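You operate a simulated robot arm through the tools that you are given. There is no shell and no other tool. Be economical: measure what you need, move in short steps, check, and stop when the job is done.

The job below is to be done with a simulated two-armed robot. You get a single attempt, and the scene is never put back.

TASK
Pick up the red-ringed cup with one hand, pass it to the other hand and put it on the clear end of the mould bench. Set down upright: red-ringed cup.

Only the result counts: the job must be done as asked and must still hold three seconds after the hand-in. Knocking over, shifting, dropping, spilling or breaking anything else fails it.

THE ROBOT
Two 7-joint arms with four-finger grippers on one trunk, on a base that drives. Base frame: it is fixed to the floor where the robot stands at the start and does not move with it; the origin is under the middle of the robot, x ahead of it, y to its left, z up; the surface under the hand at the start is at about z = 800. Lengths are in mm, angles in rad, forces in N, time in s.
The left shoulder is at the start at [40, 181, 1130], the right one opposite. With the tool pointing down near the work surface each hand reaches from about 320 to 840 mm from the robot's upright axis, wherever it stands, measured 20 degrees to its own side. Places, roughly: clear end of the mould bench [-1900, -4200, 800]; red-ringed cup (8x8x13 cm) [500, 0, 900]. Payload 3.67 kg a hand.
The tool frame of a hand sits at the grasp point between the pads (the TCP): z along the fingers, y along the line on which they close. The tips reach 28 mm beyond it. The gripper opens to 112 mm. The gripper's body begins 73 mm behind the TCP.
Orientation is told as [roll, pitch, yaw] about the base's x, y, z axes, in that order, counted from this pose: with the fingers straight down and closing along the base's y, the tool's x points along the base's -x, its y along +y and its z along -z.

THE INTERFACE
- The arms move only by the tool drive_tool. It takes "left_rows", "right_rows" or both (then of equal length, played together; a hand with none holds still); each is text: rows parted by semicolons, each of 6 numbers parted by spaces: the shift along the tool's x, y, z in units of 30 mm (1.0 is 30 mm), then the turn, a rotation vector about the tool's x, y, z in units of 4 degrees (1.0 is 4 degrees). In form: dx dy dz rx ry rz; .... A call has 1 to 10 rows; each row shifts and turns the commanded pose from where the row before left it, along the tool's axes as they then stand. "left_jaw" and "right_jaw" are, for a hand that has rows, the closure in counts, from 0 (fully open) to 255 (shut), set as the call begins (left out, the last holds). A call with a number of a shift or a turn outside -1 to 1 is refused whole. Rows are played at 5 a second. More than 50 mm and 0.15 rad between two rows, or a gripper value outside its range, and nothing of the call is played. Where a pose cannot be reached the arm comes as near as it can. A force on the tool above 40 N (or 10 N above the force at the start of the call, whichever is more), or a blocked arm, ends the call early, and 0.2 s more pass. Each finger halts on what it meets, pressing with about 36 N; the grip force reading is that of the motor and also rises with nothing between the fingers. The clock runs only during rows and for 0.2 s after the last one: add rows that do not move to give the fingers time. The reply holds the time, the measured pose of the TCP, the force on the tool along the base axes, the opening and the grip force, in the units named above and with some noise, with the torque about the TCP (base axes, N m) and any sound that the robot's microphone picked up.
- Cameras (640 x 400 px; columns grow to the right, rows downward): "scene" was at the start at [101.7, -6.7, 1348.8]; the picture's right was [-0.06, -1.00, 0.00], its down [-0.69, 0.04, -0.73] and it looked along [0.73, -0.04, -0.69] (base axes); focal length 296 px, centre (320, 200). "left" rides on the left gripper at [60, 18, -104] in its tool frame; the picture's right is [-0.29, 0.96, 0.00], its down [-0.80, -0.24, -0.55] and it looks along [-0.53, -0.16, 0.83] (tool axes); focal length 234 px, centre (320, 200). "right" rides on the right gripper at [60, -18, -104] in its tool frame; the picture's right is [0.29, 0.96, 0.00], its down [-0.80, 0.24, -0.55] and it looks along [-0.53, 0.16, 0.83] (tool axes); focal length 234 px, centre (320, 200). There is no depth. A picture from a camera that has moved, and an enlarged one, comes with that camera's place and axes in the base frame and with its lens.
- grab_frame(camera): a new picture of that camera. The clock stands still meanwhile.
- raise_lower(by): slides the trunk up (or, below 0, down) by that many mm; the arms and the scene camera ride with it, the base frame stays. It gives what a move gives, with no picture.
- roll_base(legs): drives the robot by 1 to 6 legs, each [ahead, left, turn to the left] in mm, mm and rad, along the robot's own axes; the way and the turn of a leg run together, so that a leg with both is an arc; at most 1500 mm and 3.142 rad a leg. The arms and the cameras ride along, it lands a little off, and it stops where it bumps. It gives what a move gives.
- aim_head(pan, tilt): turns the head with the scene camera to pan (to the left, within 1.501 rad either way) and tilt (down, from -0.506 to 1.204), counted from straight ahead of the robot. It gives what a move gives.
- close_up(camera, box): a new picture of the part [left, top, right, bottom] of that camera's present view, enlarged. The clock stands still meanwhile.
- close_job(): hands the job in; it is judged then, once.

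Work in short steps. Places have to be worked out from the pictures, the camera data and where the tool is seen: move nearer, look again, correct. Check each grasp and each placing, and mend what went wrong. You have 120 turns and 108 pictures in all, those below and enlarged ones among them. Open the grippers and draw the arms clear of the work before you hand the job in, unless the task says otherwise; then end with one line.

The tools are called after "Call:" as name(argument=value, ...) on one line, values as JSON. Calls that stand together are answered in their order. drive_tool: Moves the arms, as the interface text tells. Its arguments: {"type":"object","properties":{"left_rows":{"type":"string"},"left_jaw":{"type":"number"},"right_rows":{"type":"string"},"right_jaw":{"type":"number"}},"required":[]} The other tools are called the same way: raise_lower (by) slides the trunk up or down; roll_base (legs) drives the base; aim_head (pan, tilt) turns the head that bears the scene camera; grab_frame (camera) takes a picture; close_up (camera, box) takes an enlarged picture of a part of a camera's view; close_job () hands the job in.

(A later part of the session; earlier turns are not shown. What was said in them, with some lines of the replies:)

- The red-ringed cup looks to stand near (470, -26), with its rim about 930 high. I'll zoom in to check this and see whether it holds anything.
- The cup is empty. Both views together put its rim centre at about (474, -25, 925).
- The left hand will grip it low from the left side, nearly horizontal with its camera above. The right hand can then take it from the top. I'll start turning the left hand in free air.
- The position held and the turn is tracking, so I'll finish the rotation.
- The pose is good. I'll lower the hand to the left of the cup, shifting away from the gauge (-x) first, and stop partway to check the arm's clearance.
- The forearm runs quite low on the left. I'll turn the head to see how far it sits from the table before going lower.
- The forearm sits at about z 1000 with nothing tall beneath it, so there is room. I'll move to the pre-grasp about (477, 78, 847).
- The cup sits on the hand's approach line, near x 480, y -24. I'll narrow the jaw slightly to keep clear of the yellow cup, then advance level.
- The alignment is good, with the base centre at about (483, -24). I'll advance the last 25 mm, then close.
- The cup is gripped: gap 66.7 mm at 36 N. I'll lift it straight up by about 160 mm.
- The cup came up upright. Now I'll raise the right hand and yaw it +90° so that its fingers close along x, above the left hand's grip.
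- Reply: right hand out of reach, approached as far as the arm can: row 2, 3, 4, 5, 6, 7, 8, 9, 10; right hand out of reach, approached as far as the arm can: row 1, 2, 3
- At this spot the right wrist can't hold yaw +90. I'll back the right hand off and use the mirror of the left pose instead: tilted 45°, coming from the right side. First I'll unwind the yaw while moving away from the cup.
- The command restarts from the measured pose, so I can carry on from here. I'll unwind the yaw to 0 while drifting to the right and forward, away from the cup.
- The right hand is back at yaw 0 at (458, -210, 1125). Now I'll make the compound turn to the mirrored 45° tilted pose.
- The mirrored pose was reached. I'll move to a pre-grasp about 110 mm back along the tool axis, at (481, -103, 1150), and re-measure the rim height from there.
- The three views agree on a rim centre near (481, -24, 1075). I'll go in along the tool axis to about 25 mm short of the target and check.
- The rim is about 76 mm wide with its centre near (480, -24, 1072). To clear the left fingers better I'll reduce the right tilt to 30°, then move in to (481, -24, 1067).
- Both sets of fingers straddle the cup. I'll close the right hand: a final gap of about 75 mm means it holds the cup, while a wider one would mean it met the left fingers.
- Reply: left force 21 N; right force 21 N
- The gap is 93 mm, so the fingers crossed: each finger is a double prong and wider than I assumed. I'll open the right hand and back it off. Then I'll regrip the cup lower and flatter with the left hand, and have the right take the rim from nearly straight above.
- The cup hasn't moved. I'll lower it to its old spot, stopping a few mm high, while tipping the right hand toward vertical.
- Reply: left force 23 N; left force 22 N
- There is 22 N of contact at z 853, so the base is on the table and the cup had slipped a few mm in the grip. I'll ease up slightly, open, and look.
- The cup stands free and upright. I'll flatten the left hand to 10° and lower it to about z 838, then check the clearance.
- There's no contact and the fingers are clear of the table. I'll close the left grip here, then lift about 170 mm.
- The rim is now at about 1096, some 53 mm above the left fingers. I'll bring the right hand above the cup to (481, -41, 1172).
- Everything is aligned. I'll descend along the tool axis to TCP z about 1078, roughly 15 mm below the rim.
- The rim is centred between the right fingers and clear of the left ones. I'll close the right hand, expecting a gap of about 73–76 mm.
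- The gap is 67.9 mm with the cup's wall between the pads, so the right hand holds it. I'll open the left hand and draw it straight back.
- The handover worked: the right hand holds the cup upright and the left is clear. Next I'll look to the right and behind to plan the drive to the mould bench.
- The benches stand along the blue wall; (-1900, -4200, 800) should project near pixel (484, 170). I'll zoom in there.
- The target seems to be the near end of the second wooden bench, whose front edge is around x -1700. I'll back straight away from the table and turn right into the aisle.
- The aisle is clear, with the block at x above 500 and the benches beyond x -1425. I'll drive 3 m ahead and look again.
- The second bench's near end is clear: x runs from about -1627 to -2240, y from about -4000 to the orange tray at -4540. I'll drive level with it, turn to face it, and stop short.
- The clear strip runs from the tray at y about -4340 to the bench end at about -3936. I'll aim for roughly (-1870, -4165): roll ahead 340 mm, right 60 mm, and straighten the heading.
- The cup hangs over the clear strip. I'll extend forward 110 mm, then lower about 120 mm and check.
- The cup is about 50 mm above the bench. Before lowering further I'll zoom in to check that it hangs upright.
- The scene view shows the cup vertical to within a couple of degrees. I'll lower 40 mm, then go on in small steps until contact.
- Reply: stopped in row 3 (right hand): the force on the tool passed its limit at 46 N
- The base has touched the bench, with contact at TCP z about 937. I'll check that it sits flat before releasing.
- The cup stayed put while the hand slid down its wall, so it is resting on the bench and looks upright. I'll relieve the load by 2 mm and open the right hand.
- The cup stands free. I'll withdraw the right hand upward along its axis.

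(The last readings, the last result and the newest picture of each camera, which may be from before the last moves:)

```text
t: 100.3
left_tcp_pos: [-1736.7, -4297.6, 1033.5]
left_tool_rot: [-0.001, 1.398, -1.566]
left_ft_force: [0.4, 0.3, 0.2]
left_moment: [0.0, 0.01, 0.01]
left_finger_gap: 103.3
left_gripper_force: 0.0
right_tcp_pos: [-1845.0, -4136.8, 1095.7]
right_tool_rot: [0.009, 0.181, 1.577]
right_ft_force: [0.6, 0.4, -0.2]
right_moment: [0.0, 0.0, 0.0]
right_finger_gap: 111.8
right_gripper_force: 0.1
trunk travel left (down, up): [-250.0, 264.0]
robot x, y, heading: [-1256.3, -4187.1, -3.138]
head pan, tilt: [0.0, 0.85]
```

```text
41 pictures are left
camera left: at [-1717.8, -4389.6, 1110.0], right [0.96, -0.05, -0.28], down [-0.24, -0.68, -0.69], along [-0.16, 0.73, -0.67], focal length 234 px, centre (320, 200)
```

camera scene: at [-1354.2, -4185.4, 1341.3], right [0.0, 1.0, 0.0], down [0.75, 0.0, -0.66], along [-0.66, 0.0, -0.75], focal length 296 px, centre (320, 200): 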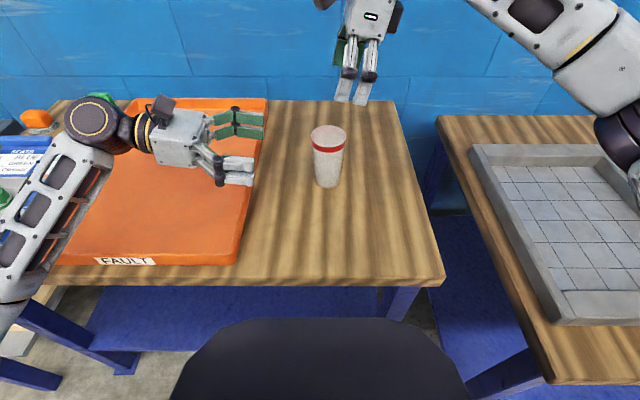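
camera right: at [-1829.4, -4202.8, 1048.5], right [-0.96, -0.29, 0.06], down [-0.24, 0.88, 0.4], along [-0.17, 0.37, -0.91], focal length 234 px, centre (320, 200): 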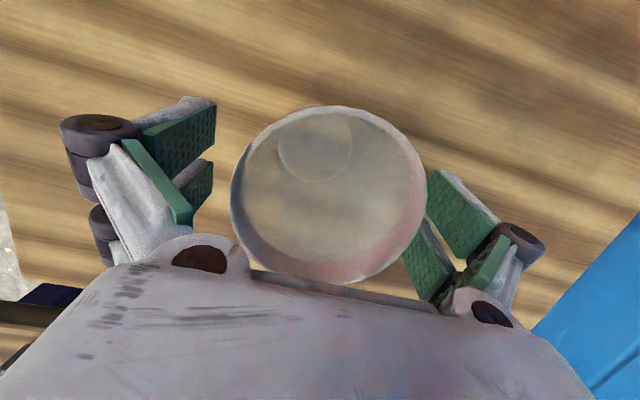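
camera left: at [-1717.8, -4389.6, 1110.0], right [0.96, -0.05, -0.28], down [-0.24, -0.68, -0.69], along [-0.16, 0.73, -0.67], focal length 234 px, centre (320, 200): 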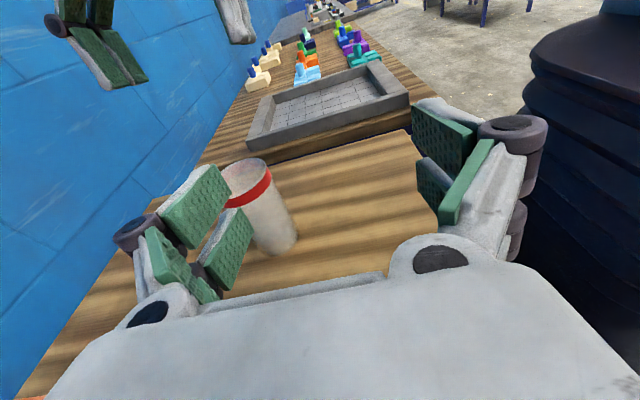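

The cup stands upright on the clear end and both hands are empty. I'll back the robot away so the arms are clear, then take a last look.

Call:
roll_base(legs=[[-400, 0, 0]])

Call:
aim_head(pan=0.0, tilt=0.55)

Call:
grab_frame(camera="scene")

```text
t: 102.8
left_tcp_pos: [-1340.1, -4297.7, 1031.4]
left_tool_rot: [0.0, 1.399, -1.564]
left_ft_force: [0.8, 0.2, 0.3]
left_moment: [-0.01, 0.0, 0.04]
left_finger_gap: 103.3
left_gripper_force: 0.1
right_tcp_pos: [-1449.0, -4134.9, 1094.9]
right_tool_rot: [0.009, 0.181, 1.577]
right_ft_force: [1.0, -0.8, -0.1]
right_moment: [0.0, 0.04, 0.02]
right_finger_gap: 112.1
right_gripper_force: 0.0
trunk travel left (down, up): [-250.0, 264.0]
robot x, y, heading: [-857.0, -4180.3, -3.133]
head pan, tilt: [0.0, 0.85]
```

```text
t: 103.6
left_tcp_pos: [-1340.6, -4296.2, 1032.4]
left_tool_rot: [0.004, 1.4, -1.562]
left_ft_force: [-0.3, -0.5, 0.3]
left_moment: [0.03, -0.02, -0.01]
left_finger_gap: 103.2
left_gripper_force: 0.0
right_tcp_pos: [-1449.1, -4134.7, 1094.2]
right_tool_rot: [0.005, 0.183, 1.577]
right_ft_force: [-0.2, 0.9, -0.2]
right_moment: [0.01, 0.03, 0.0]
right_finger_gap: 111.9
right_gripper_force: 0.0
trunk travel left (down, up): [-250.0, 264.0]
robot x, y, heading: [-858.1, -4181.4, -3.137]
head pan, tilt: [0.0, 0.55]
```

```text
40 pictures are left
camera scene: at [-969.6, -4183.6, 1366.5], right [-0.01, 1.0, 0.0], down [0.52, 0.0, -0.85], along [-0.85, 0.0, -0.52], focal length 296 px, centre (320, 200)
```

scene: 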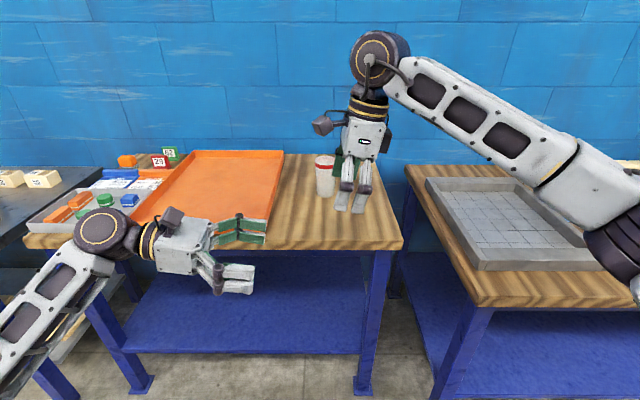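

The cup stands upright and clear of the tray, and the spot matches the given place. I'm handing in.

Call:
close_job()

```text
The job is handed in.
```

The left hand picked up the red-ringed cup and passed it to the right, which set it down upright on the clear end of the mould bench, at about (-1848, -4163); both grippers are open and clear.
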